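You operate a simulated robot arm through the tools that you are given. There is no shell and no other tool. Be economical: measure what you need, move in short steps, check, and stop when the job is done.

The job below is to be done with a simulated robot arm. You get a single attempt, and the scene is never put back.

Task
Turn the mill dial to 75 rpm. Take the white sieve marked "100 MESH" from the top of the wooden rack and put it on the beige pale board. Stack the measuring jug labelled "plum" from the middle of the steel counter on top of the measuring jug marked "fern". The order is free.
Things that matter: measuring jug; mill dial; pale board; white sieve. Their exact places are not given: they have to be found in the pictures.

The check looks at the end state, three seconds after you hand in, the way a careful person would. Anything else that was tipped, shoved, dropped, spilled or broken makes it a failure.

Robot
A 7-joint arm with a four-finger gripper on a trunk, on a base that drives. Base frame: it is fixed to the floor where the robot stands at the start and does not move with it; the origin is under the middle of the robot, x ahead of it, y to its left, z up; the surface under the hand at the start is at about z = 780. Lengths are in mm, angles in rad, forces in N, time in s.
Its first joint turns from -1.204 to 3.002 rad. Places, roughly: measuring jug [-2500, 2000, 1000]; mill dial [600, 0, 900]; pale board (31x15x2 cm) [-2400, 2200, 900]; white sieve [-1000, 2250, 1000]. Payload 3.67 kg.
Tool frame: the origin (TCP) lies between the finger pads and is the grasp point; the fingertips stand 28 mm ahead of it; z points along the fingers, y is the line along which they close. Largest opening 112 mm; the body of the gripper starts 73 mm behind the TCP.
Orientation is told as [roll, pitch, yaw] about the base's x, y, z axes, in that order, counted from this pose: with the fingers straight down and closing along the base's y, the tool's x points along the base's -x, its y along +y and its z along -z.

Tools
- The arm moves only by the tool drive_tool. Its argument "increments" is one flat list of numbers, 7 for each row, row after row: the shift along the tool's x, y, z in mm, then the turn, a rotation vector about the tool's x, y, z in rad, then the finger opening in mm, from 0 to 112. In form: [dx, dy, dz, ax, ay, az, claw, dx, dy, dz, ax, ay, az, claw, ...]. A call has 1 to 8 rows; each row is the pose to reach, as a shift and turn from the pose commanded when the call began, along the tool's axes at that moment. A row lasts 0.2 s, in which the tool goes at most 50 mm and 0.15 rad; a call with a longer step from one row to the next is refused whole, and so is a gripper value outside its range. A pose out of reach is approached as far as the arm can. The call stops where the force on the tool passes 40 N (or 10 N more than at its start, if that is more) or the arm is blocked; 0.2 s more then pass. Each finger halts on what it meets, pressing with about 29 N; the grip force reading is that of the motor and also rises with nothing between the fingers. The clock runs only during rows and for 0.2 s after the last one: add rows that repeat a pose to give the fingers time. The reply holds the time, the measured pose of the TCP, the force on the tool along the base axes, the opening and the grip force, in the units named above and with some noise, with the torque about the TCP (base axes, N m) and any sound that the robot's microphone picked up.
- Cameras (640 x 400 px; columns grow to the right, rows downward): "scene" is now at [128.6, -18.6, 1321.1]; the picture's right is [-0.30, -0.95, -0.00], its down [-0.39, 0.12, -0.91] and it looks along [0.87, -0.27, -0.41] (base axes); focal length 257 px, centre (320, 200). "wrist" rides on the gripper at [60, -18, -104] in the tool frame; the picture's right is [0.29, 0.96, 0.00], its down [-0.80, 0.24, -0.55] and it looks along [-0.53, 0.16, 0.83] (tool axes); focal length 234 px, centre (320, 200).
- grab_frame(camera): a new picture of that camera. The clock stands still meanwhile.
- raise_lower(by): slides the trunk up (or, below 0, down) by that many mm; the arm and the scene camera ride with it, the base frame stays. It gives what a move gives, with no picture.
- roll_base(legs): drives the robot by 1 to 6 legs, each [ahead, turn to the left] in mm and rad, along the robot's own axes; the way and the turn of a leg run together, so that a leg with both is an arc; at most 1500 mm and 3.142 rad a leg. The arm and the cameras ride along, it lands a little off, and it stops where it bumps. It gives what a move gives.
- head_to(pan, tilt): turns the head with the scene camera to pan (to the left, within 1.501 rad either way) and tilt (down, from -0.506 to 1.204), counted from straight ahead of the robot. It gives what a move gives.
- point_at(camera, pixels): for up to 12 pixels [column, row] of the newest picture of that camera ("zoom" is the newest enlarged one), the place [x, y, z] in the base frame of the surface seen there, good to about 2 mm, but the place of the scene camera against the robot may be out by one fixed shift of up to 25 mm in any direction. The clock stands still meanwhile.
- inspect(camera, box): a new picture of the part [left, top, right, bottom] of that camera's present view, enlarged. The clock stands still meanwhile.
- job_done(): hands the job in; it is judged then, once.

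Work in short steps. Measure before you move; look again where a grasp or a placing could have gone wrong, and mend it. You have 110 turns and 82 pictures in all, those below and enlarged ones among them. Open the gripper and draw the arm clear of the work before you hand the job in, unless the task says otherwise; then end with one line.

The tools are called as a command line: name --argument value ..., lists and objects as JSON in quotes. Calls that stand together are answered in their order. drive_tool: Moves the arm, as the interface text tells. Its arguments: {"type":"object","properties":{"increments":{"type":"array"}},"required":["increments"]} The other tools are called the same way: raise_lower (by) slides the trunk up or down; roll_base (legs) drives the base; head_to (pan, tilt) turns the head that bears the scene camera; grab_frame (camera) takes a picture; point_at (camera, pixels) gives the place of the surface under pixels of a picture; inspect (camera, box) takes an enlarged picture of a part of a camera's view; job_done () hands the job in.

At the start:

```text
time_s: 0.0
tcp_pos: [685.3, -265.7, 1180.8]
ee_rot: [0.001, -0.001, 0.001]
wrist_force: [0.0, 0.3, 0.2]
ft_torque: [0.02, 0.04, -0.01]
grip_width: 112.4
gripper_force: 0.0
trunk travel left (down, up): [-450.0, 390.0]
robot x, y, heading: [2.0, -0.8, 0.001]
head pan, tilt: [-0.302, 0.419]
```

scene: 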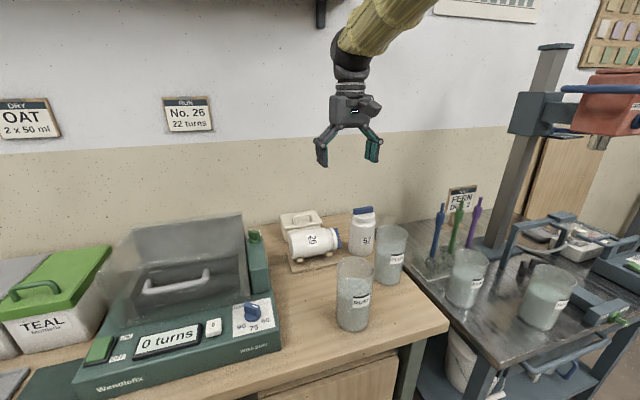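
wrist: 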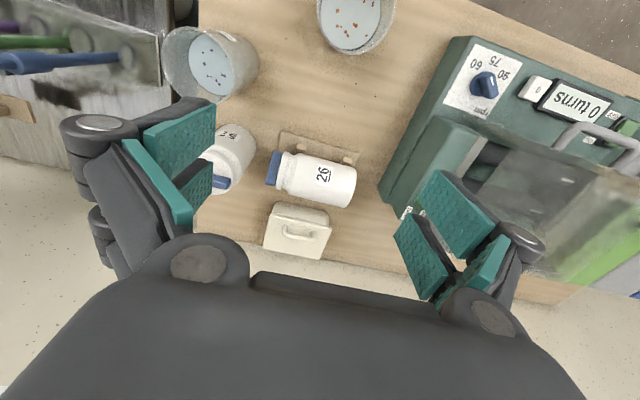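

The mill dial shows at about (253,313) in the scene picture. I enlarge it and look at it with the wrist camera too.

inspect --camera "scene" --box '[210, 280, 300, 340]'

inspect --camera "wrist" --box '[430, 30, 550, 120]'

```text
6.67 times, centred on (255, 310) of scene
```

zoom: 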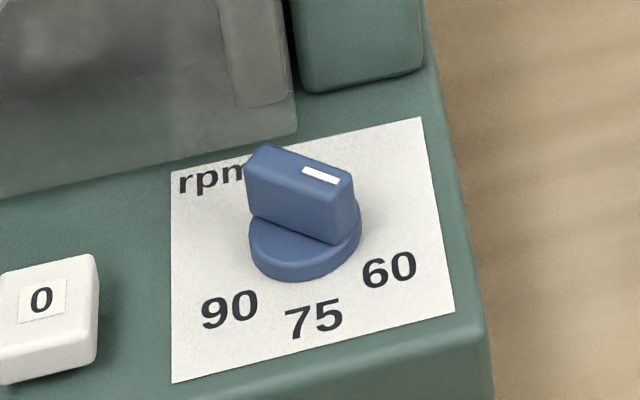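

```text
4.44 times, centred on (490, 75) of wrist
```

zoom: 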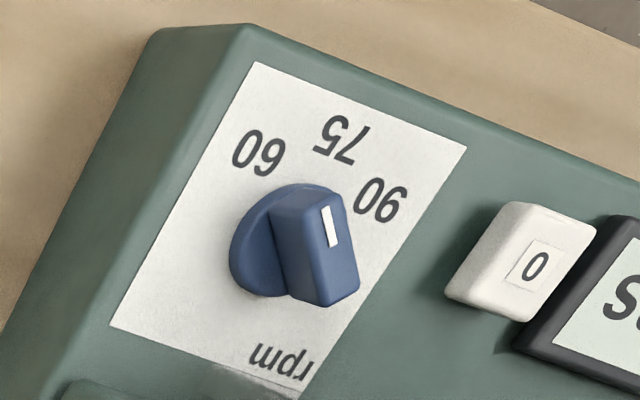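

The white mark of the dial points roughly at 60. I measure the labels, dial top and mark.

point_at --camera "zoom" --pixels '[[259, 153], [341, 138], [382, 200], [334, 208], [326, 240], [290, 200], [350, 285], [325, 192], [258, 280], [250, 62], [467, 148], [108, 325]]'

inspect --camera "scene" --box '[210, 280, 300, 340]'

point_at --camera "zoom" --pixels '[[390, 270], [315, 318], [230, 310], [308, 171], [336, 181], [265, 150], [350, 180], [300, 270], [250, 170], [345, 220], [173, 380], [453, 312]]'

```text
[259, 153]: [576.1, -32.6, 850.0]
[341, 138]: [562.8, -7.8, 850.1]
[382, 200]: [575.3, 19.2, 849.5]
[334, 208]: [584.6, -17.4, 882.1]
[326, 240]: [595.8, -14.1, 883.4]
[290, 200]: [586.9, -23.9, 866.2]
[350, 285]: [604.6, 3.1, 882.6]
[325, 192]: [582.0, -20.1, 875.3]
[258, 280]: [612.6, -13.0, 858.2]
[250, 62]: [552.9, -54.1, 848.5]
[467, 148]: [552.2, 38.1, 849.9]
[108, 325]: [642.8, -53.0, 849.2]
```

```text
6.67 times, centred on (255, 310) of scene
```

zoom: 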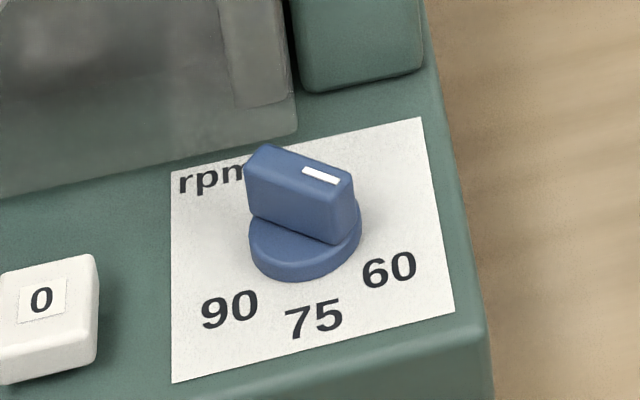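

```text
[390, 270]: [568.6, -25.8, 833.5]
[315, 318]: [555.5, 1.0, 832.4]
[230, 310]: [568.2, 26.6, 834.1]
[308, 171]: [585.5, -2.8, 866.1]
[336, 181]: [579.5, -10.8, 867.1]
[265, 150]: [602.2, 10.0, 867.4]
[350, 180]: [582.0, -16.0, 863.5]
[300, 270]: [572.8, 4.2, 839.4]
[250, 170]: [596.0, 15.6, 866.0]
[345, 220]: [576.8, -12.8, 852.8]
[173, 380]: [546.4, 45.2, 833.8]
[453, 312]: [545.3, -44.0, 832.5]
```

Offset scene→wrist is about (+7,−6.5,+16.5). The dial's centre is at about (596,−7) and its mark is at 60, about 53° from 75. I check the height of the obstacles nearby.

point_at --camera "scene" --pixels '[[241, 218], [243, 250], [258, 235], [262, 288], [190, 225], [205, 270], [242, 290], [353, 262], [315, 240], [110, 250], [240, 328], [268, 260]]'

```text
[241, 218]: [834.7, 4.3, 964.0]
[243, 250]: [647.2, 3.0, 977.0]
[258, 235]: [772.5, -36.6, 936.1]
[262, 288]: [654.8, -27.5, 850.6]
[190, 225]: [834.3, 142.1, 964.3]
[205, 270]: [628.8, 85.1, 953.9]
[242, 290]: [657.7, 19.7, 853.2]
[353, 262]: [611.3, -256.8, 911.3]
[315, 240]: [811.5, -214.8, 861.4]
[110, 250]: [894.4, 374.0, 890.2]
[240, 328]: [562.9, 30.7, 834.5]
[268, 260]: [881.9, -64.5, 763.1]
```

The hood face stands at x≈655 for y>0, so the gripper body clears it. I move above the dial at yaw 0.925 with the fingers at 50 mm.

drive_tool --increments '[11, 32, 23, 0, 0, -0.1156, 90, 22, 65, 47, 0, 0, -0.2313, 60, 33, 97, 70, 0, 0, -0.347, 50, 45, 129, 93, 0, 0, -0.4625, 50, 56, 162, 117, 0, 0, -0.578, 50, 67, 194, 140, 0, 0, -0.694, 50, 78, 226, 163, 0, 0, -0.81, 50, 89, 258, 187, 0, 0, -0.925, 50]'

grab_frame --camera "wrist"

```text
time_s: 1.8
tcp_pos: [597.2, -5.6, 993.9]
ee_rot: [0.001, 0.002, 0.928]
wrist_force: [0.0, -0.4, 0.4]
ft_torque: [-0.03, 0.01, 0.04]
grip_width: 49.8
gripper_force: 0.1
trunk travel left (down, up): [-450.0, 390.0]
robot x, y, heading: [3.0, 0.4, 0.005]
head pan, tilt: [-0.302, 0.419]
```

```text
76 pictures are left
```

wrist: 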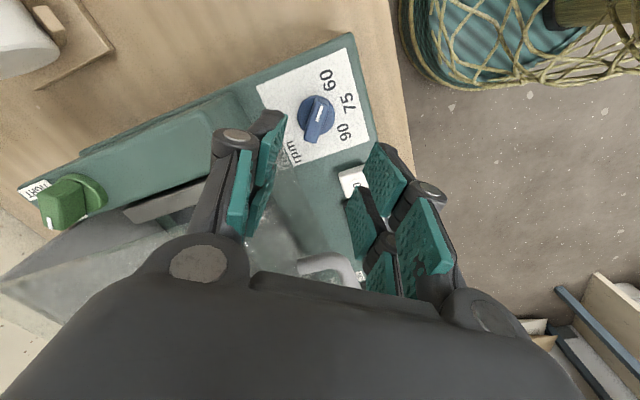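

The dial at (316,115) lies near the tool's axis. I measure the ridge precisely.

inspect --camera "wrist" --box '[268, 80, 364, 140]'

```text
6.67 times, centred on (316, 110) of wrist
```

zoom: 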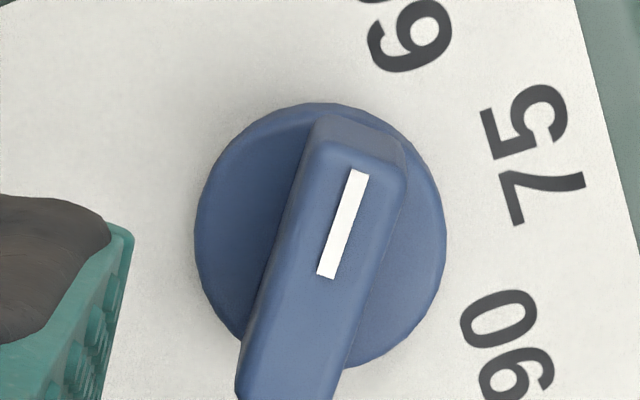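

point_at --camera "zoom" --pixels '[[358, 172], [326, 276], [320, 150], [400, 172], [262, 320], [350, 340], [210, 220], [430, 260], [320, 112], [410, 40], [530, 155], [510, 340]]'

```text
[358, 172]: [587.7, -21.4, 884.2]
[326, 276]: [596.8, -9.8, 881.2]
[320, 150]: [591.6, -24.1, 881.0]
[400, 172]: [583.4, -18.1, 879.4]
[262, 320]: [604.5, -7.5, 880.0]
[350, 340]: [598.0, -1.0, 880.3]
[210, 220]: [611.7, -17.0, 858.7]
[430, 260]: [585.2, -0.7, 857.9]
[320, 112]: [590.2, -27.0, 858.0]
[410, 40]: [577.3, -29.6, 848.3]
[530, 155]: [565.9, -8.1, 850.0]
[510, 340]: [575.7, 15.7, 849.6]
```

Disc top is at z≈858, ridge top at ≈882, centre (597.5,−7.5). I lower the TCP to z≈890 and close on the ridge.

drive_tool --increments '[1, -1, 40, 0, 0, 0, 50, 1.3, -1.4, 80, 0, 0, 0, 50, 1.3, -1.4, 104, 0, 0, 0, 50, 1.3, -1.4, 104, 0, 0, 0, 30, 1.3, -1.4, 104, 0, 0, 0, 15, 1.3, -1.4, 104, 0, 0, 0, 5, 1.3, -1.4, 104, 0, 0, 0, 5]'

```text
time_s: 3.4
tcp_pos: [597.3, -10.3, 890.3]
ee_rot: [0.001, -0.001, 0.923]
wrist_force: [18.3, -14.7, 1.8]
ft_torque: [-0.05, -0.73, -0.54]
grip_width: 17.7
gripper_force: 11.5
trunk travel left (down, up): [-450.0, 390.0]
robot x, y, heading: [-1.4, -0.6, 0.0]
head pan, tilt: [-0.302, 0.419]
```

The ridge is gripped (17.7 mm) with a side force of about 23 N along −tool y. I shift that way to relieve it.

drive_tool --increments '[0, -1, 0, 0, 0, 0, 5, 0, -2, 0, 0, 0, 0, 5]'

```text
time_s: 4.0
tcp_pos: [597.5, -11.0, 889.2]
ee_rot: [0.0, 0.0, 0.926]
wrist_force: [14.1, -16.1, 4.2]
ft_torque: [-0.33, -0.47, -0.48]
grip_width: 16.1
gripper_force: 10.3
trunk travel left (down, up): [-450.0, 390.0]
robot x, y, heading: [2.0, 2.4, 0.001]
head pan, tilt: [-0.302, 0.419]
```

Force still about 21 N, so I shift a little further.

drive_tool --increments '[0, -2, 0, 0, 0, 0, 5, 0, -4, 0, 0, 0, 0, 5, 0, -4, 0, 0, 0, 0, 5]'

grab_frame --camera "wrist"

```text
time_s: 4.8
tcp_pos: [597.7, -11.7, 890.0]
ee_rot: [0.001, 0.002, 0.928]
wrist_force: [-19.3, 6.1, -4.6]
ft_torque: [0.95, -0.16, -1.55]
grip_width: 14.7
gripper_force: 44.6
trunk travel left (down, up): [-450.0, 390.0]
robot x, y, heading: [-0.8, -1.4, -0.004]
head pan, tilt: [-0.302, 0.419]
```

```text
74 pictures are left
```

wrist: 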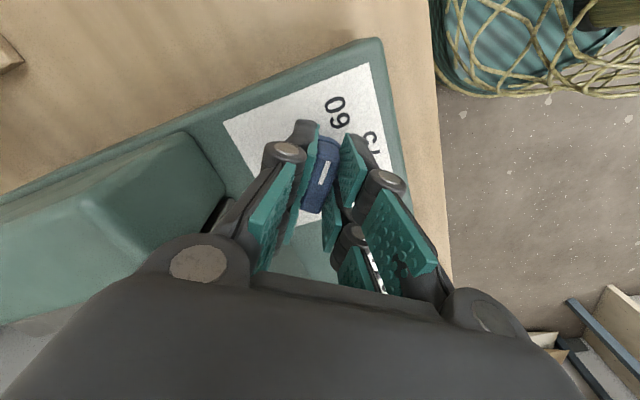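

Now both fingers are firmly gripping (44.6). I back off 2 mm and turn clockwise in small steps.

drive_tool --increments '[0, 1.5, 0, 0, 0, 0, 5, 0, 1.5, 0, 0, 0, 0.1, 5, 0, 1.5, 0, 0, 0, 0.2, 5, 0, 1.5, 0, 0, 0, 0.3, 5]'

```text
time_s: 5.8
tcp_pos: [596.8, -10.7, 889.2]
ee_rot: [-0.001, 0.002, 0.624]
wrist_force: [-29.7, 11.2, -15.7]
ft_torque: [-0.27, -0.86, 0.49]
grip_width: 14.1
gripper_force: 45.3
trunk travel left (down, up): [-450.0, 390.0]
robot x, y, heading: [-1.2, -1.8, 0.0]
head pan, tilt: [-0.302, 0.419]
```

Side force now points to (−30,11), so I follow it by ~2 mm while turning on.

drive_tool --increments '[1, 1.5, 0, 0, 0, 0, 5, 1.5, 2, 0, 0, 0, 0.1, 5, 1.5, 2, 0, 0, 0, 0.2, 5]'

```text
time_s: 6.6
tcp_pos: [597.0, -10.5, 889.5]
ee_rot: [0.001, 0.0, 0.424]
wrist_force: [-15.7, 10.4, -21.0]
ft_torque: [0.05, -1.29, 0.31]
grip_width: 14.1
gripper_force: 45.5
trunk travel left (down, up): [-450.0, 390.0]
robot x, y, heading: [0.9, 0.5, 0.001]
head pan, tilt: [-0.302, 0.419]
```

Forces are easing. I continue turning with a slight follow and a small lowering.

drive_tool --increments '[1, 1, 0.5, 0, 0, 0.1, 5, 1, 1.5, 1, 0, 0, 0.2, 5, 1, 1.5, 1, 0, 0, 0.3, 5]'

inspect --camera "wrist" --box '[240, 60, 432, 180]'

```text
time_s: 7.4
tcp_pos: [596.8, -9.6, 889.8]
ee_rot: [-0.001, -0.003, 0.121]
wrist_force: [2.7, 9.1, -1.5]
ft_torque: [-0.23, 0.01, 0.11]
grip_width: 14.2
gripper_force: 44.9
trunk travel left (down, up): [-450.0, 390.0]
robot x, y, heading: [2.5, 1.4, -0.001]
head pan, tilt: [-0.302, 0.419]
```

```text
3.33 times, centred on (336, 120) of wrist
```

zoom: 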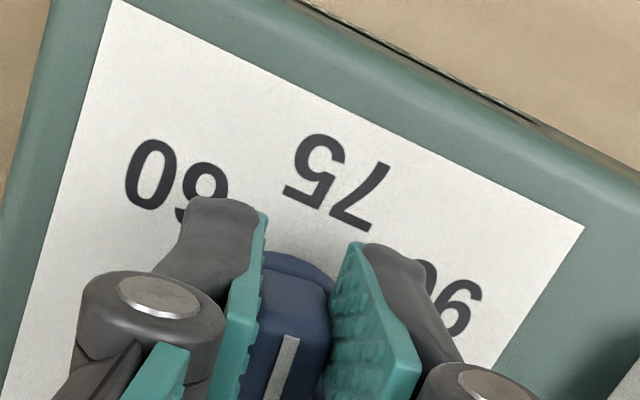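

About 0.12 rad remain; I turn those, then open to 45 mm and rise.

drive_tool --increments '[0, 0.5, 0, 0, 0, 0.06, 5, 0, 0.5, 0, 0, 0, 0.12, 5, 0, 0.5, 0, 0, 0, 0.12, 5, 0, 0.5, 0, 0, 0, 0.12, 45, 0, 0.5, 0, 0, 0, 0.12, 45, 0, 0.5, -40, 0, 0, 0.12, 45, 0, 0.5, -80, 0, 0, 0.12, 45, 0, 0.5, -120, 0, 0, 0.12, 45]'

inspect --camera "wrist" --box '[240, 60, 432, 180]'

```text
time_s: 9.2
tcp_pos: [594.6, -10.0, 1009.6]
ee_rot: [-0.001, -0.001, 0.004]
wrist_force: [0.1, 0.4, 0.4]
ft_torque: [-0.07, 0.0, -0.01]
grip_width: 44.9
gripper_force: 0.0
trunk travel left (down, up): [-450.0, 390.0]
robot x, y, heading: [0.4, 2.1, -0.002]
head pan, tilt: [-0.302, 0.419]
```

```text
3.33 times, centred on (336, 120) of wrist
```

zoom: 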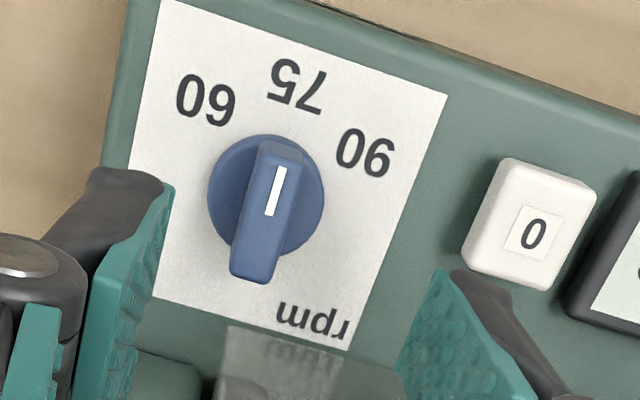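

The mark seems to point at 75; I check by coordinates.

point_at --camera "zoom" --pixels '[[281, 168], [269, 215], [262, 160], [240, 250], [299, 165], [276, 250], [296, 85], [205, 98], [365, 152], [210, 195], [322, 200]]'

```text
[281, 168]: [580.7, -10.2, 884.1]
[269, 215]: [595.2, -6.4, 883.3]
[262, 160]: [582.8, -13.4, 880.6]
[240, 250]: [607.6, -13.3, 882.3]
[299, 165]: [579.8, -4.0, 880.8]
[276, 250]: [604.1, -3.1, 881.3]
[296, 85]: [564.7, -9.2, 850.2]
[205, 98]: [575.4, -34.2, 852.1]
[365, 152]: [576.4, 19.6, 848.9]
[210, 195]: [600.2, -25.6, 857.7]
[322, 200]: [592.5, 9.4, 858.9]
```

The ridge is along −x within ~1–2°, pointing at 75. The dial is done. Next I lift the arm back and look around to the left and rear.

drive_tool --increments '[10, 0, -45, 0, 0, 0, 45, 30, 0, -90, 0, 0, 0, 45, 60, 0, -130, 0, 0, 0, 45, 100, 0, -155, 0, 0, 0, 60, 140, 0, -180, 0, 0, 0, 80, 165, 0, -200, 0, 0, 0, 100]'

head_to --pan 1.5 --tilt 0.35

grab_frame --camera "scene"

```text
time_s: 10.6
tcp_pos: [431.7, -12.7, 1209.4]
ee_rot: [0.001, -0.001, 0.004]
wrist_force: [-0.8, 1.5, 0.9]
ft_torque: [-0.02, -0.03, 0.02]
grip_width: 100.1
gripper_force: 0.0
trunk travel left (down, up): [-450.0, 390.0]
robot x, y, heading: [4.1, -0.5, 0.001]
head pan, tilt: [-0.302, 0.419]
```

```text
time_s: 12.4
tcp_pos: [432.0, -10.9, 1208.1]
ee_rot: [-0.001, 0.001, 0.005]
wrist_force: [0.5, -1.1, 0.0]
ft_torque: [0.03, 0.0, -0.02]
grip_width: 99.9
gripper_force: 0.1
trunk travel left (down, up): [-450.0, 390.0]
robot x, y, heading: [-0.3, 1.4, 0.002]
head pan, tilt: [1.499, 0.351]
```

```text
71 pictures are left
```

scene: 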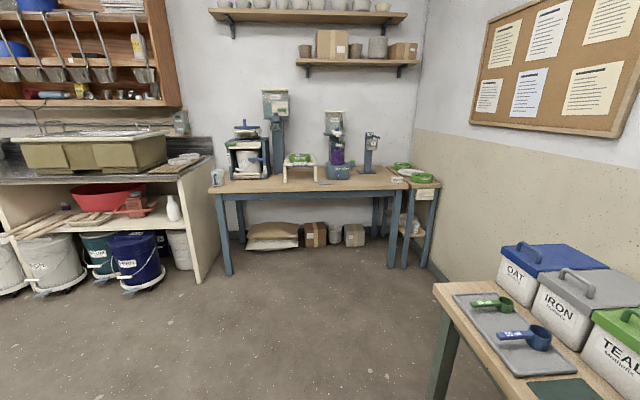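

Floor to the left looks open. The wrist picture showed a netted teal thing near the robot, so I check its place before I drive.

point_at --camera "wrist" --pixels '[[500, 50], [450, 30], [560, 85], [480, 92]]'

point_at --camera "scene" --pixels '[[225, 275], [390, 265], [205, 280], [440, 290], [300, 350], [60, 380], [290, 180], [80, 180], [217, 178], [430, 390]]'

```text
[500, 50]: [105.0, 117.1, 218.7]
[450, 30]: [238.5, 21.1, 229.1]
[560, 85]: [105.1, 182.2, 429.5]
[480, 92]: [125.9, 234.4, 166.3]
```

```text
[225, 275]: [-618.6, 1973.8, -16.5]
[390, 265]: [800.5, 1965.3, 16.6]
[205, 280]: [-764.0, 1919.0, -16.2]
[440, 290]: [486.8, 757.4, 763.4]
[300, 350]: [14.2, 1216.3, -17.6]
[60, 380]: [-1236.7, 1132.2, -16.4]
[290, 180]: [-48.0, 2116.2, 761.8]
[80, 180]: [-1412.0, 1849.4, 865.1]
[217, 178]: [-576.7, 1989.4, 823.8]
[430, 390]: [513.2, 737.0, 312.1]
```

That is the robot's own trunk. The work line runs along the y≈2000 wall; I back off, turn, and drive towards (−900,750), then face +y.

roll_base --legs '[[-150, 0], [0, 2.3], [1000, 0], [0, -0.73]]'

head_to --pan 0.4 --tilt 0.25

grab_frame --camera "scene"

```text
time_s: 26.0
tcp_pos: [-838.6, 1164.5, 1208.4]
ee_rot: [0.002, 0.0, 1.604]
wrist_force: [-0.3, -0.2, -0.4]
ft_torque: [-0.01, 0.04, 0.01]
grip_width: 100.1
gripper_force: 0.1
trunk travel left (down, up): [-450.0, 390.0]
robot x, y, heading: [-840.8, 733.1, 1.597]
head pan, tilt: [1.499, 0.351]
```

```text
time_s: 27.4
tcp_pos: [-838.6, 1164.8, 1207.8]
ee_rot: [0.0, 0.001, 1.603]
wrist_force: [-0.2, -0.5, 0.2]
ft_torque: [-0.04, -0.03, -0.04]
grip_width: 100.1
gripper_force: 0.2
trunk travel left (down, up): [-450.0, 390.0]
robot x, y, heading: [-836.5, 736.7, 1.597]
head pan, tilt: [0.4, 0.25]
```

```text
70 pictures are left
```

scene: 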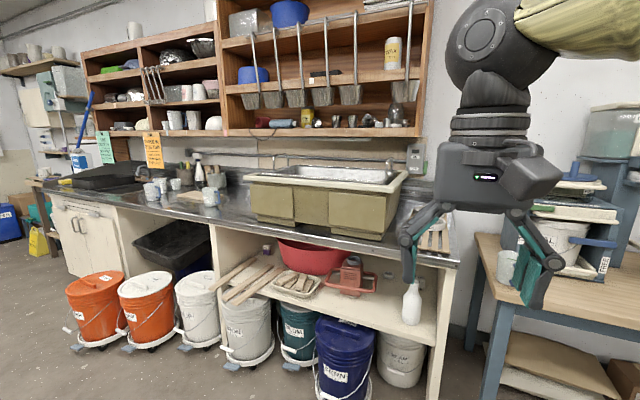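

The counter's jugs show near (150–220,190), and something stands right of the sink at (430,235). I enlarge both.

inspect --camera "scene" --box '[50, 140, 242, 260]'

inspect --camera "scene" --box '[370, 170, 466, 260]'

```text
3.33 times, centred on (146, 200) of scene
```

zoom: 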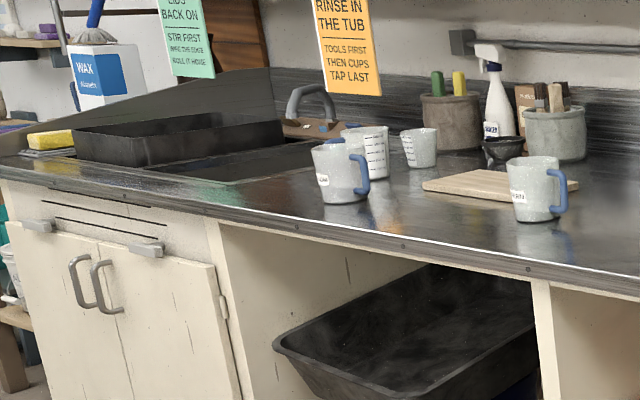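

```text
4.44 times, centred on (418, 215) of scene
```

zoom: 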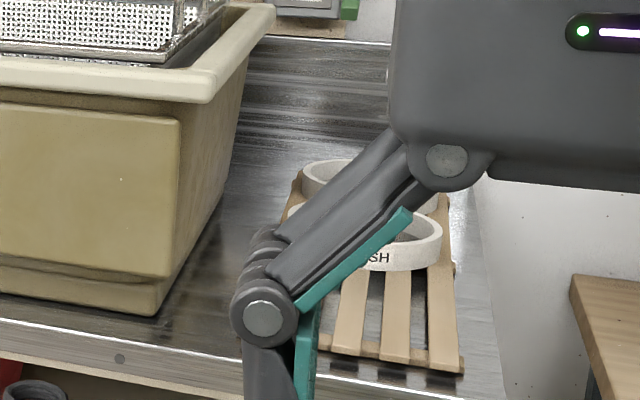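

White sieves sit on a slatted rack right of the sink. I drive 500 mm ahead and look with both cameras.

roll_base --legs '[[500, 0]]'

head_to --pan 0.1 --tilt 0.45

grab_frame --camera "scene"

grab_frame --camera "wrist"

```text
time_s: 30.3
tcp_pos: [-846.9, 1658.4, 1206.8]
ee_rot: [0.0, -0.001, 1.596]
wrist_force: [0.2, 0.2, -0.8]
ft_torque: [-0.02, -0.01, 0.0]
grip_width: 99.8
gripper_force: 0.0
trunk travel left (down, up): [-450.0, 390.0]
robot x, y, heading: [-854.3, 1227.0, 1.591]
head pan, tilt: [0.4, 0.25]
```

```text
time_s: 31.1
tcp_pos: [-848.0, 1656.4, 1209.0]
ee_rot: [0.001, -0.002, 1.596]
wrist_force: [0.5, -0.3, 0.9]
ft_torque: [0.02, 0.0, 0.0]
grip_width: 100.0
gripper_force: 0.0
trunk travel left (down, up): [-450.0, 390.0]
robot x, y, heading: [-848.5, 1223.6, 1.593]
head pan, tilt: [0.099, 0.45]
```

```text
67 pictures are left
```

scene: 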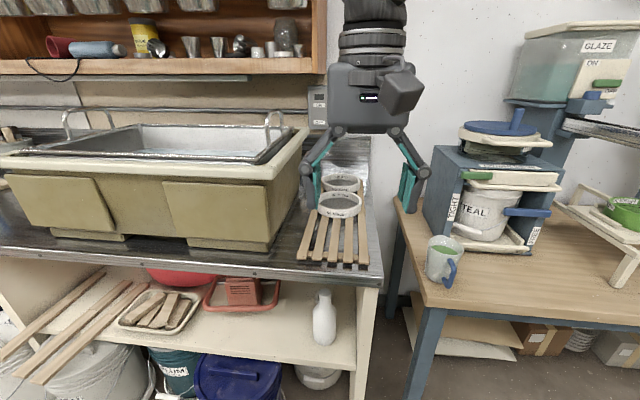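

```text
66 pictures are left
```

wrist: 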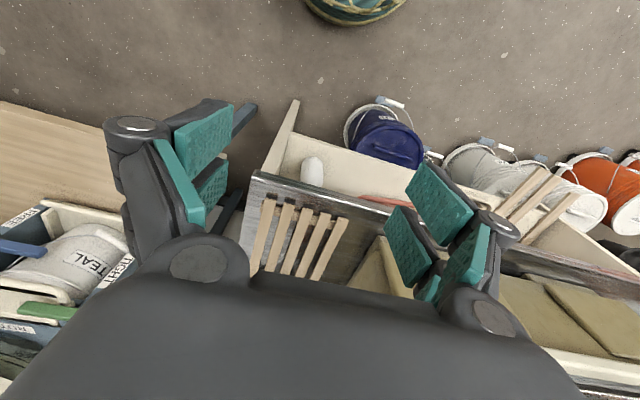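

inspect --camera "scene" --box '[290, 160, 386, 270]'

point_at --camera "scene" --pixels '[[339, 195], [339, 213], [320, 203], [360, 203], [340, 178], [345, 188], [320, 255], [362, 262], [305, 170], [372, 130], [340, 240]]'

```text
3.64 times, centred on (338, 215) of scene
```

zoom: 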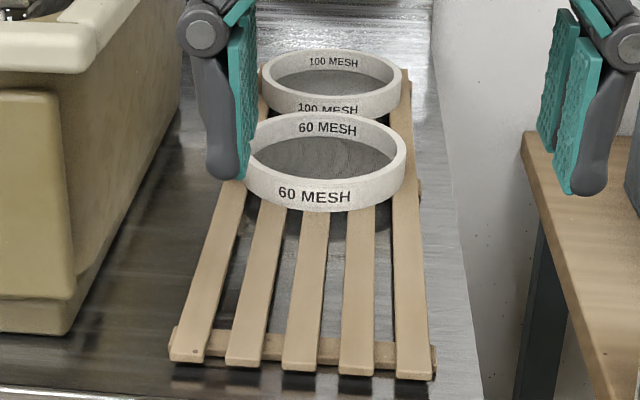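

```text
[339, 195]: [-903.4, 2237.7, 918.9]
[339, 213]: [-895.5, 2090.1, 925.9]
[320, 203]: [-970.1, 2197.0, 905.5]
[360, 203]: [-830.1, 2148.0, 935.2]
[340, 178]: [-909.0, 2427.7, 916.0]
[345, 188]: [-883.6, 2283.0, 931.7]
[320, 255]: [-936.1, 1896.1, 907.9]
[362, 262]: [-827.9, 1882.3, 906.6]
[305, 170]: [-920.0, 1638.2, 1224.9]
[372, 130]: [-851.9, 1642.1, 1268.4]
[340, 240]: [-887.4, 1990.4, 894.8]
```

The "100 MESH" sieve is the rear one, centre about (−900,2310), rim about 160 mm wide so I must grip its wall. I measure its ring, the overhead shelf and walls.

point_at --camera "zoom" --pixels '[[268, 80], [401, 78], [335, 52], [335, 92], [330, 112], [395, 92], [401, 150], [325, 118], [410, 72], [335, 74]]'

point_at --camera "scene" --pixels '[[250, 68], [320, 68], [100, 70], [317, 100], [340, 145], [295, 135], [100, 165], [20, 155], [350, 280], [460, 140], [440, 240], [320, 10]]'

```text
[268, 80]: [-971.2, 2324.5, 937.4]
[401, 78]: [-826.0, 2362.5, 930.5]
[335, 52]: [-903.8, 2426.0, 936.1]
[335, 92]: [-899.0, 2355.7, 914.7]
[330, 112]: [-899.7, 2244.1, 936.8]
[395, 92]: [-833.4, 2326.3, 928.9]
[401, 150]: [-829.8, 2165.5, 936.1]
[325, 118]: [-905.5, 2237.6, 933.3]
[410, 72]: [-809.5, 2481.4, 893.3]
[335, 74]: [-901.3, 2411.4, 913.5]
```

```text
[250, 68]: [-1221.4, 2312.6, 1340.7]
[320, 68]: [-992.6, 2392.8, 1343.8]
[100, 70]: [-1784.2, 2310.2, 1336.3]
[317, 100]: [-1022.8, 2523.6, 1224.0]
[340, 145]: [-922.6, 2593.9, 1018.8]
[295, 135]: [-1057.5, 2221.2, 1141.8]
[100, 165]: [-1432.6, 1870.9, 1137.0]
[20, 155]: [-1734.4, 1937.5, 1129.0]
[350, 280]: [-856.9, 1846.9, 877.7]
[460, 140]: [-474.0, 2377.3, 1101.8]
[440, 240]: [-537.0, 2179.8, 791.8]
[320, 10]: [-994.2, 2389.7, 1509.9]
```

Ring centre is near (−893,2340), top z≈952, with the shelf's underside at z 1341 left of x −990. I drive 280 mm ahead, to reach the right rim.

roll_base --legs '[[280, 0]]'

```text
time_s: 33.0
tcp_pos: [-848.0, 1941.5, 1208.0]
ee_rot: [0.0, 0.003, 1.588]
wrist_force: [0.1, 0.2, -0.4]
ft_torque: [-0.03, -0.02, -0.02]
grip_width: 100.1
gripper_force: 0.0
trunk travel left (down, up): [-450.0, 390.0]
robot x, y, heading: [-857.4, 1513.5, 1.581]
head pan, tilt: [0.099, 0.45]
```

I move the tool above the right rim at z≈1110.

drive_tool --increments '[-47, -2, 12, 0, 0, 0, 100, -94, -5, 24, 0, 0, 0, 90, -141, -8, 36, 0, 0, 0, 80, -188, -10, 48, 0, 0, 0, 70, -235, -13, 60, 0, 0, 0, 60, -282, -16, 72, 0, 0, 0, 60, -329, -19, 84, 0, 0, 0, 60, -376, -22, 96, 0, 0, 0, 60]'

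grab_frame --camera "wrist"

```text
time_s: 34.9
tcp_pos: [-834.7, 2320.7, 1110.3]
ee_rot: [0.0, 0.001, 1.59]
wrist_force: [-0.6, 1.0, -0.9]
ft_torque: [-0.05, -0.02, -0.02]
grip_width: 59.9
gripper_force: 0.0
trunk travel left (down, up): [-450.0, 390.0]
robot x, y, heading: [-853.2, 1509.0, 1.58]
head pan, tilt: [0.099, 0.45]
```

```text
64 pictures are left
```

wrist: 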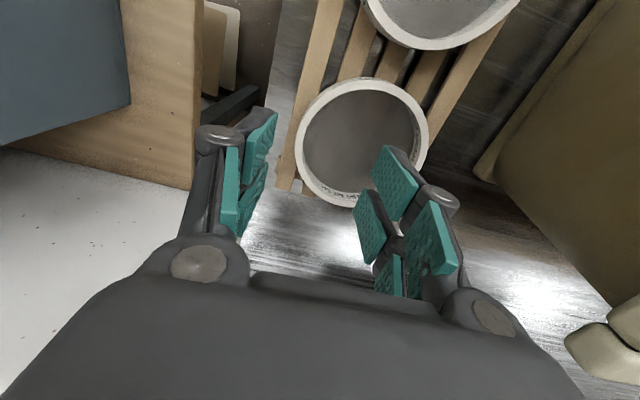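

The 100 MESH ring is at (362,140). I measure its rim.

point_at --camera "wrist" --pixels '[[304, 115], [297, 150], [305, 178], [340, 203], [362, 80], [410, 95], [427, 135], [332, 90], [370, 120], [420, 45], [285, 170], [322, 98]]'

inspect --camera "wrist" --box '[270, 40, 462, 220]'

```text
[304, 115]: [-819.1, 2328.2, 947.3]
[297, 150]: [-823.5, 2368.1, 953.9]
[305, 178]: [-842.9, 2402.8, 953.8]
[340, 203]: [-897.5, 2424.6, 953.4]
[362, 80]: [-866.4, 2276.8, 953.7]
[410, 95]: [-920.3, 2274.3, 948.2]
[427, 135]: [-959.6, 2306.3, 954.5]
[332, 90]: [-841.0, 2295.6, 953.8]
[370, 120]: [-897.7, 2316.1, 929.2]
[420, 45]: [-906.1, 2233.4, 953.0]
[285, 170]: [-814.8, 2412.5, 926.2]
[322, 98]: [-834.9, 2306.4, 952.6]
```

```text
2.22 times, centred on (366, 130) of wrist
```

zoom: 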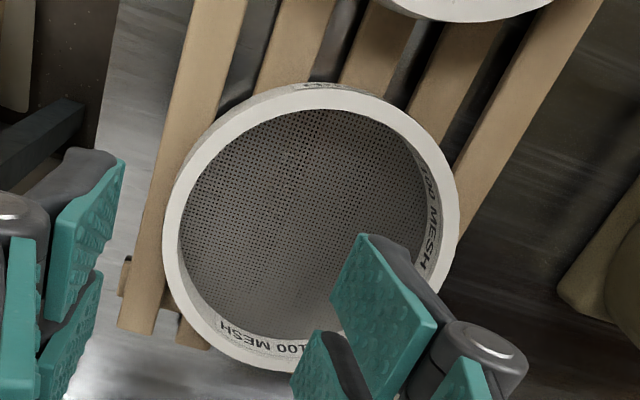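

Ring centre (−895,2348), mean radius 76, rim top 954, mesh 929. I go to the right rim point (−819,2348) with tips at z≈936 and look before closing.

drive_tool --increments '[-14, -8, 10, 0, 0, 0, 50, -27, -16.2, 50, 0, 0, 0, 44, -27, -16.2, 95, 0, 0, 0, 44, -27, -16.2, 130, 0, 0, 0, 44, -27, -16.2, 146, 0, 0, 0, 44]'

grab_frame --camera "wrist"

```text
time_s: 36.0
tcp_pos: [-817.2, 2346.9, 966.5]
ee_rot: [-0.002, -0.002, 1.586]
wrist_force: [-0.1, -0.1, 0.7]
ft_torque: [0.01, 0.03, -0.03]
grip_width: 44.3
gripper_force: 0.0
trunk travel left (down, up): [-450.0, 390.0]
robot x, y, heading: [-855.0, 1508.5, 1.58]
head pan, tilt: [0.099, 0.45]
```

```text
62 pictures are left
```

wrist: 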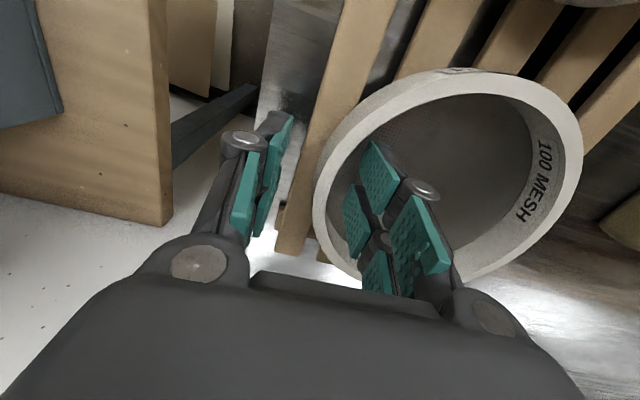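

One finger is inside and one outside the wall. I lower 3 mm and close.

drive_tool --increments '[0, 0, 3, 0, 0, 0, 44, 0, 0, 3, 0, 0, 0, 25, 0, 0, 3, 0, 0, 0, 12, 0, 0, 3, 0, 0, 0, 0, 0, 0, 3, 0, 0, 0, 0, 0, 0, 3, 0, 0, 0, 0]'

```text
time_s: 37.5
tcp_pos: [-815.8, 2346.9, 963.2]
ee_rot: [0.0, -0.002, 1.587]
wrist_force: [-0.2, 0.2, -0.2]
ft_torque: [-0.01, 0.04, 0.07]
grip_width: 16.7
gripper_force: 28.8
trunk travel left (down, up): [-450.0, 390.0]
robot x, y, heading: [-855.3, 1505.0, 1.585]
head pan, tilt: [0.099, 0.45]
```

Grip width is 16.7, more than the wall seemed; I look.

inspect --camera "wrist" --box '[200, 60, 456, 300]'

```text
1.67 times, centred on (328, 180) of wrist
```

zoom: 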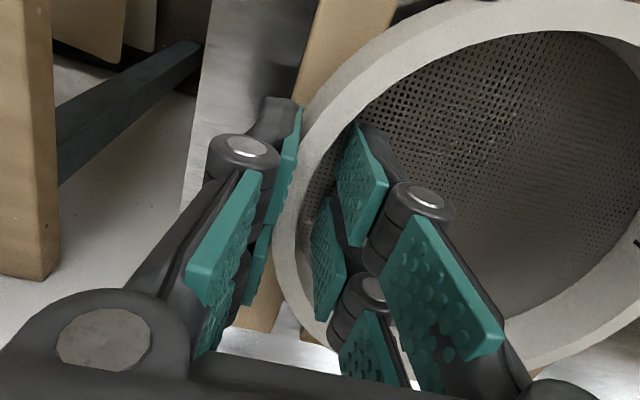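

The wall sits between the pads. I lift 40 mm and check.

drive_tool --increments '[0, 0, -5, 0, 0, 0, 0, 0, 0, -20, 0, 0, 0, 0, 0, 0, -40, 0, 0, 0, 0]'

grab_frame --camera "wrist"

```text
time_s: 38.2
tcp_pos: [-818.7, 2345.0, 1005.6]
ee_rot: [0.001, 0.0, 1.588]
wrist_force: [0.1, 0.0, -0.7]
ft_torque: [0.03, -0.09, 0.01]
grip_width: 16.6
gripper_force: 28.6
trunk travel left (down, up): [-450.0, 390.0]
robot x, y, heading: [-852.9, 1508.4, 1.583]
head pan, tilt: [0.099, 0.45]
```

```text
60 pictures are left
```

wrist: 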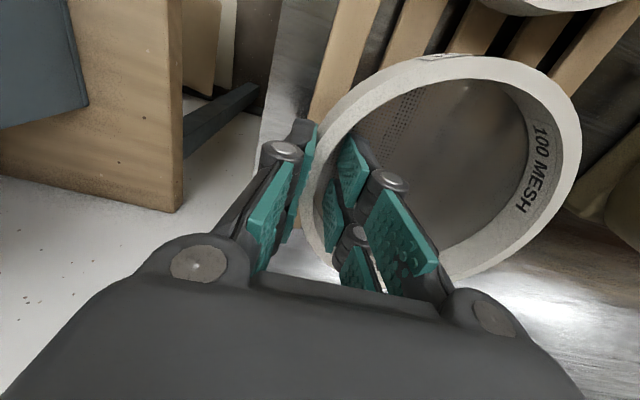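

The sieve is held level. I raise to z≈1150 and then draw back.

drive_tool --increments '[0, 0, -45, 0, 0, 0, 0, 0, 0, -90, 0, 0, 0, 0, 0, 0, -135, 0, 0, 0, 0, 45, 0, -150, 0, 0, 0, 0, 90, 0, -160, 0, 0, 0, 0, 135, 0, -170, 0, 0, 0, 0, 180, 0, -180, 0, 0, 0, 0, 225, 0, -190, 0, 0, 0, 0]'

drive_tool --increments '[45, 0, 0, 0, 0, 0, 0, 90, 0, 0, 0, 0, 0, 0, 135, 0, 0, 0, 0, 0, 0, 170, 0, 0, 0, 0, 0, 0]'

grab_frame --camera "wrist"

```text
time_s: 40.0
tcp_pos: [-808.2, 2120.6, 1194.6]
ee_rot: [0.006, -0.001, 1.587]
wrist_force: [1.7, 0.4, -1.5]
ft_torque: [0.06, 0.03, -0.02]
grip_width: 16.9
gripper_force: 29.3
trunk travel left (down, up): [-450.0, 390.0]
robot x, y, heading: [-854.7, 1511.9, 1.584]
head pan, tilt: [0.099, 0.45]
```

```text
time_s: 41.0
tcp_pos: [-811.6, 1950.2, 1193.1]
ee_rot: [-0.001, -0.001, 1.586]
wrist_force: [-0.6, -0.7, -1.7]
ft_torque: [0.03, -0.07, -0.01]
grip_width: 16.8
gripper_force: 29.1
trunk travel left (down, up): [-450.0, 390.0]
robot x, y, heading: [-856.7, 1504.8, 1.584]
head pan, tilt: [0.099, 0.45]
```

```text
59 pictures are left
```

wrist: 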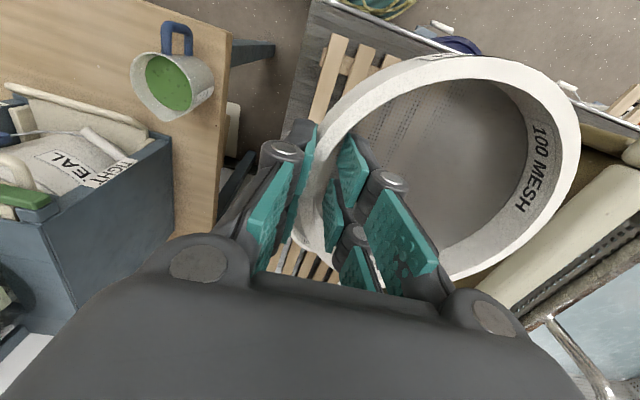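

The sieve is secure. I back off 550 mm, turn left 90°, and look along the way.

roll_base --legs '[[-550, 0], [0, 1.5]]'

head_to --pan -0.3 --tilt 0.4

grab_frame --camera "scene"

```text
time_s: 47.9
tcp_pos: [-1284.6, 1036.2, 1191.8]
ee_rot: [-0.001, 0.0, 3.101]
wrist_force: [-1.0, 0.2, -0.5]
ft_torque: [0.09, -0.01, 0.01]
grip_width: 16.9
gripper_force: 28.4
trunk travel left (down, up): [-450.0, 390.0]
robot x, y, heading: [-848.3, 964.4, 3.097]
head pan, tilt: [0.099, 0.45]
```

```text
time_s: 48.7
tcp_pos: [-1284.3, 1036.3, 1191.8]
ee_rot: [0.001, 0.0, 3.1]
wrist_force: [0.5, -0.3, -1.1]
ft_torque: [0.1, 0.0, 0.0]
grip_width: 17.0
gripper_force: 29.0
trunk travel left (down, up): [-450.0, 390.0]
robot x, y, heading: [-843.9, 967.1, 3.092]
head pan, tilt: [-0.3, 0.4]
```

```text
58 pictures are left
```

scene: 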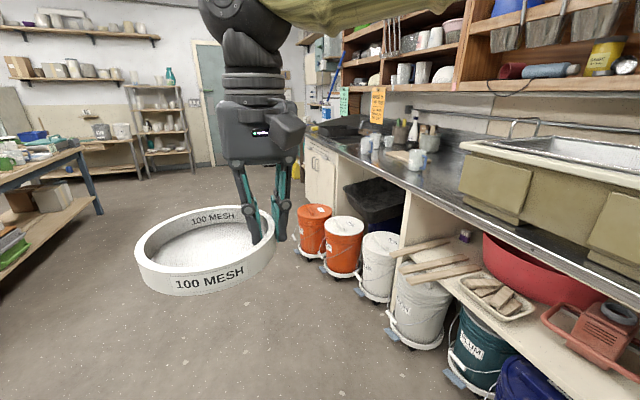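

The aisle is clear. I drive 1450 mm, turn right to face the counter, and look.

roll_base --legs '[[1450, 0], [0, -1.52]]'

head_to --pan 0.0 --tilt 0.4

grab_frame --camera "scene"

```text
time_s: 59.6
tcp_pos: [-2248.0, 1477.6, 1192.2]
ee_rot: [-0.001, 0.0, 1.59]
wrist_force: [0.4, -0.6, -1.7]
ft_torque: [0.01, -0.06, 0.02]
grip_width: 17.0
gripper_force: 28.9
trunk travel left (down, up): [-450.0, 390.0]
robot x, y, heading: [-2292.0, 1035.4, 1.588]
head pan, tilt: [-0.3, 0.4]
```

```text
time_s: 60.4
tcp_pos: [-2247.3, 1478.4, 1192.3]
ee_rot: [-0.001, 0.0, 1.591]
wrist_force: [-0.4, 0.4, -1.5]
ft_torque: [0.02, -0.07, -0.04]
grip_width: 16.7
gripper_force: 28.7
trunk travel left (down, up): [-450.0, 390.0]
robot x, y, heading: [-2289.7, 1037.0, 1.589]
head pan, tilt: [0.0, 0.4]
```

```text
57 pictures are left
```

scene: 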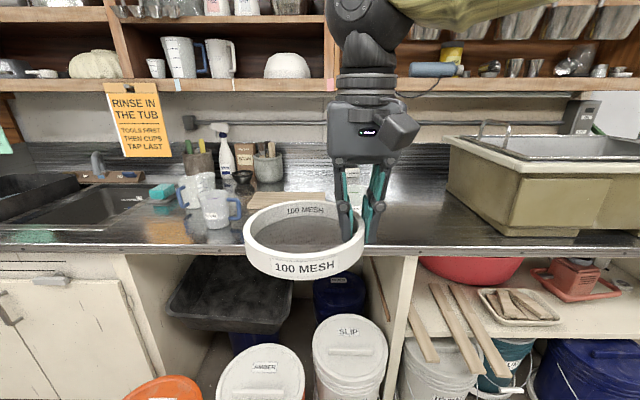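

The board shows at (285,198), partly behind the held sieve. I enlarge it.

inspect --camera "scene" --box '[130, 140, 354, 260]'

point_at --camera "scene" --pixels '[[255, 195], [320, 195], [247, 207], [218, 195], [210, 226], [196, 180], [243, 178], [270, 185], [165, 190], [260, 245], [250, 85], [180, 85]]'

```text
2.86 times, centred on (242, 200) of scene
```

zoom: 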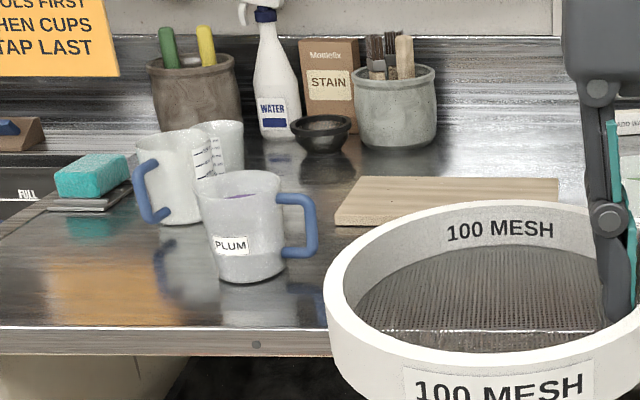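

```text
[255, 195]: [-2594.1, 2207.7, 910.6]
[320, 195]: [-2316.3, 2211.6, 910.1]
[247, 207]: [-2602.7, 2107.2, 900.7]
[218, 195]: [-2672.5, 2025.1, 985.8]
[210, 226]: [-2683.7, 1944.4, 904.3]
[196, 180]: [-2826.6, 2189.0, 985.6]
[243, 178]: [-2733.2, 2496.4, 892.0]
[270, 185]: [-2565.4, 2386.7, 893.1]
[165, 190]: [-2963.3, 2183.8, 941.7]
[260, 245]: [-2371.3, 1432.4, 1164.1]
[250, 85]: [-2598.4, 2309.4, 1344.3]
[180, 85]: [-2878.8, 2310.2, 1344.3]
```

PLUM jug stands at about (−2660,2000); the board spans about x −2605..−2300, y 2110..2260. I drive 430 mm nearer and look again.

roll_base --legs '[[430, 0]]'

head_to --pan 0.3 --tilt 0.6

grab_frame --camera "scene"

grab_frame --camera "wrist"

```text
time_s: 62.4
tcp_pos: [-2252.3, 1755.6, 1191.4]
ee_rot: [0.002, 0.002, 1.603]
wrist_force: [0.6, -0.8, -0.7]
ft_torque: [0.08, -0.03, 0.01]
grip_width: 16.9
gripper_force: 28.9
trunk travel left (down, up): [-450.0, 390.0]
robot x, y, heading: [-2285.8, 1313.4, 1.6]
head pan, tilt: [0.0, 0.4]
stopped in leg 1: the robot was blocked; the commanded pose is now the measured one
```

```text
time_s: 63.1
tcp_pos: [-2253.6, 1754.7, 1191.2]
ee_rot: [0.002, 0.001, 1.605]
wrist_force: [-0.5, -0.7, -1.2]
ft_torque: [0.01, -0.06, 0.01]
grip_width: 16.6
gripper_force: 28.9
trunk travel left (down, up): [-450.0, 390.0]
robot x, y, heading: [-2288.8, 1311.7, 1.603]
head pan, tilt: [0.3, 0.6]
```

```text
55 pictures are left
```

scene: 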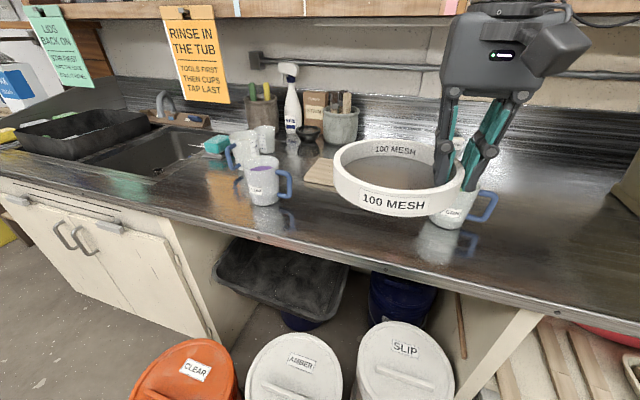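

```text
54 pictures are left
```

wrist: 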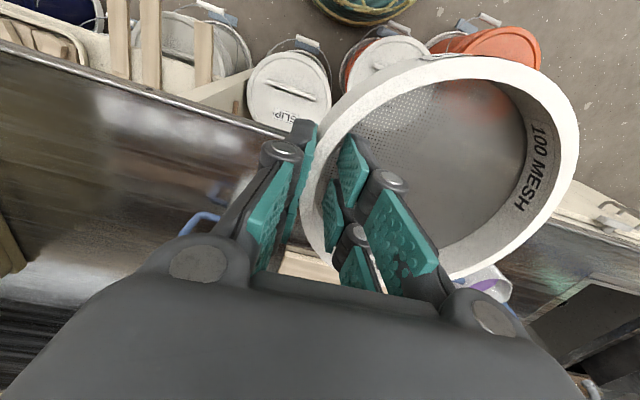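

A bucket blocked the base at y≈1312, but from here all targets are within ~890 mm. FERN seems to be behind the sieve at (455,210). I measure buckets and both jugs.

inspect --camera "scene" --box '[220, 120, 508, 240]'

point_at --camera "scene" --pixels '[[410, 385], [410, 330], [300, 395], [300, 345], [260, 158], [263, 203], [290, 186], [247, 165], [490, 200], [440, 225], [312, 178], [305, 183]]'

```text
2.22 times, centred on (364, 180) of scene
```

zoom: 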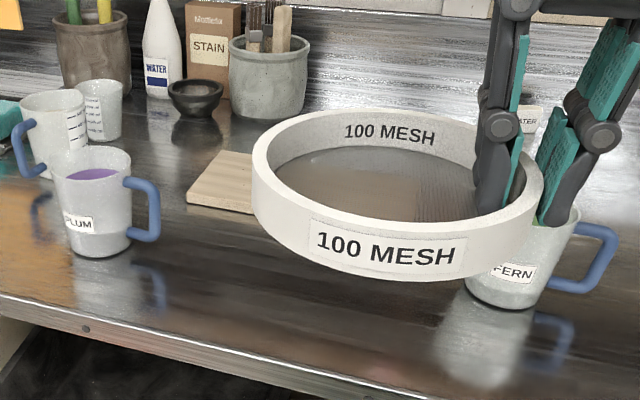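

```text
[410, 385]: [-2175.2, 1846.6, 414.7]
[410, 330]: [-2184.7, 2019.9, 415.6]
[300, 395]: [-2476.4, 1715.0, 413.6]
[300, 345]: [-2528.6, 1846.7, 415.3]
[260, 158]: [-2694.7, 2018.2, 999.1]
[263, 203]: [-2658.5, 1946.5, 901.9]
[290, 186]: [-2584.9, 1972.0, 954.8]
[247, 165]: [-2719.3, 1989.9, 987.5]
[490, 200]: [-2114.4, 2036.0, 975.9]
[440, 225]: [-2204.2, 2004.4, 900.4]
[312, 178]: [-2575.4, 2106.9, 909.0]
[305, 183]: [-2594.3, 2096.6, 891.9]
```

I measure the board's left edge in this enlargement, and FERN's rim and label.

point_at --camera "zoom" --pixels '[[224, 152], [190, 196], [207, 175], [250, 211], [252, 157], [575, 215], [505, 308], [548, 300], [468, 290], [615, 230], [92, 150], [95, 200]]'

```text
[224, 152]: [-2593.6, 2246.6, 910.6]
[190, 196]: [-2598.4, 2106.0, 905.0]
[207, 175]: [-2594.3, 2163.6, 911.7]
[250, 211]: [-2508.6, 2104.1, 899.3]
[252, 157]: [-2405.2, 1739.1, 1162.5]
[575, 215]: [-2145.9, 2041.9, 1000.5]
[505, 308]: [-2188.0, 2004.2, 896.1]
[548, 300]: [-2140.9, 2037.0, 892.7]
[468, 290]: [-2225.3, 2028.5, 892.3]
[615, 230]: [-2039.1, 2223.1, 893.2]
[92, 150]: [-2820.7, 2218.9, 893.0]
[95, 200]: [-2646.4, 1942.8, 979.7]
```

Board (corrected) spans x −2590..−2280, y 2112..2261, top z≈927, centre (−2435,2186). I carry the sieve over it at z≈1120.

drive_tool --increments '[-44, 9, 7, 0, 0, 0, 0, -88, 18, 14, 0, 0, 0, 0, -132, 27, 21, 0, 0, 0, 0, -176, 36, 28, 0, 0, 0, 0, -220, 45, 35, 0, 0, 0, 0, -264, 54, 42, 0, 0, 0, 0, -308, 63, 49, 0, 0, 0, 0, -350, 72, 56, 0, 0, 0, 0]'

drive_tool --increments '[-42, 8, 7, 0, 0, 0, 0, -84, 17, 14, 0, 0, 0, 0, -84, 17, 50, 0, 0, 0, 0, -84, 17, 90, 0, 0, 0, 0]'

grab_frame --camera "wrist"

inspect --camera "scene" --box '[220, 80, 508, 240]'

```text
time_s: 65.0
tcp_pos: [-2339.2, 2106.4, 1133.7]
ee_rot: [0.0, 0.004, 1.603]
wrist_force: [-0.1, 0.2, -1.1]
ft_torque: [-0.02, -0.12, 0.0]
grip_width: 16.8
gripper_force: 29.4
trunk travel left (down, up): [-450.0, 390.0]
robot x, y, heading: [-2287.0, 1313.0, 1.603]
head pan, tilt: [0.3, 0.6]
```

```text
time_s: 66.0
tcp_pos: [-2356.3, 2188.1, 1044.0]
ee_rot: [0.001, 0.002, 1.604]
wrist_force: [-0.8, 0.5, -0.6]
ft_torque: [-0.01, -0.08, 0.0]
grip_width: 17.0
gripper_force: 29.5
trunk travel left (down, up): [-450.0, 390.0]
robot x, y, heading: [-2285.3, 1313.6, 1.596]
head pan, tilt: [0.3, 0.6]
```

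```text
52 pictures are left
```

wrist: 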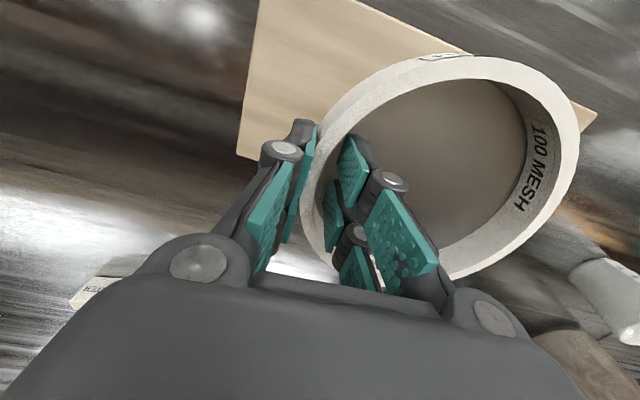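

```text
2.22 times, centred on (364, 160) of scene
```

zoom: 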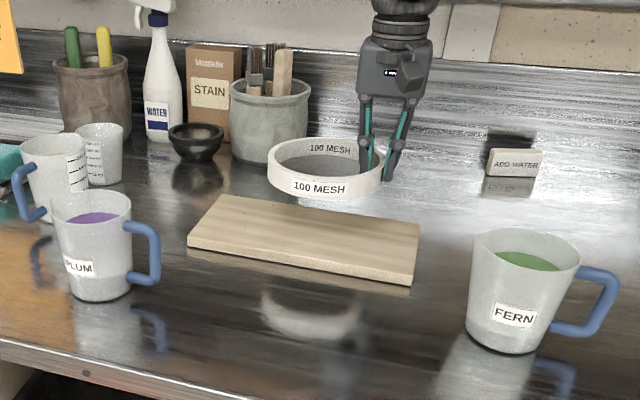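

The board is now fully visible. I measure its corners in the enlargement and in the wrist view.

point_at --camera "zoom" --pixels '[[224, 197], [190, 240], [411, 276], [419, 228], [270, 175], [325, 183], [381, 175], [330, 141], [305, 235], [500, 240], [575, 260], [510, 350]]'

point_at --camera "wrist" --pixels '[[240, 153], [594, 113], [258, 20], [300, 60], [470, 52], [560, 160], [310, 190]]'

```text
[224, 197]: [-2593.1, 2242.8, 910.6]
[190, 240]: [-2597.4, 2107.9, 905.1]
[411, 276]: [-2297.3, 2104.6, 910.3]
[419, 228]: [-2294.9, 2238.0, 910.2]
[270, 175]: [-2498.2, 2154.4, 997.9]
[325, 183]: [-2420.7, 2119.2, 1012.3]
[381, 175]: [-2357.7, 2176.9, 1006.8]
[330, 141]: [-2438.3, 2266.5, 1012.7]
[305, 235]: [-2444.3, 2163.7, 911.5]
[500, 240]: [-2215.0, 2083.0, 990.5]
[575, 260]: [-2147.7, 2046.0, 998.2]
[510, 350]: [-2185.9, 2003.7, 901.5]
```

```text
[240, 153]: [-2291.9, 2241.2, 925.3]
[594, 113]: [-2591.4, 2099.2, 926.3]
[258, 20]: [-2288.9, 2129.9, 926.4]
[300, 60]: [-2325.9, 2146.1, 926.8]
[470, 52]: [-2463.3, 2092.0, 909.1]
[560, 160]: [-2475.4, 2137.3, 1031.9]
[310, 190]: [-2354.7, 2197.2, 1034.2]
```

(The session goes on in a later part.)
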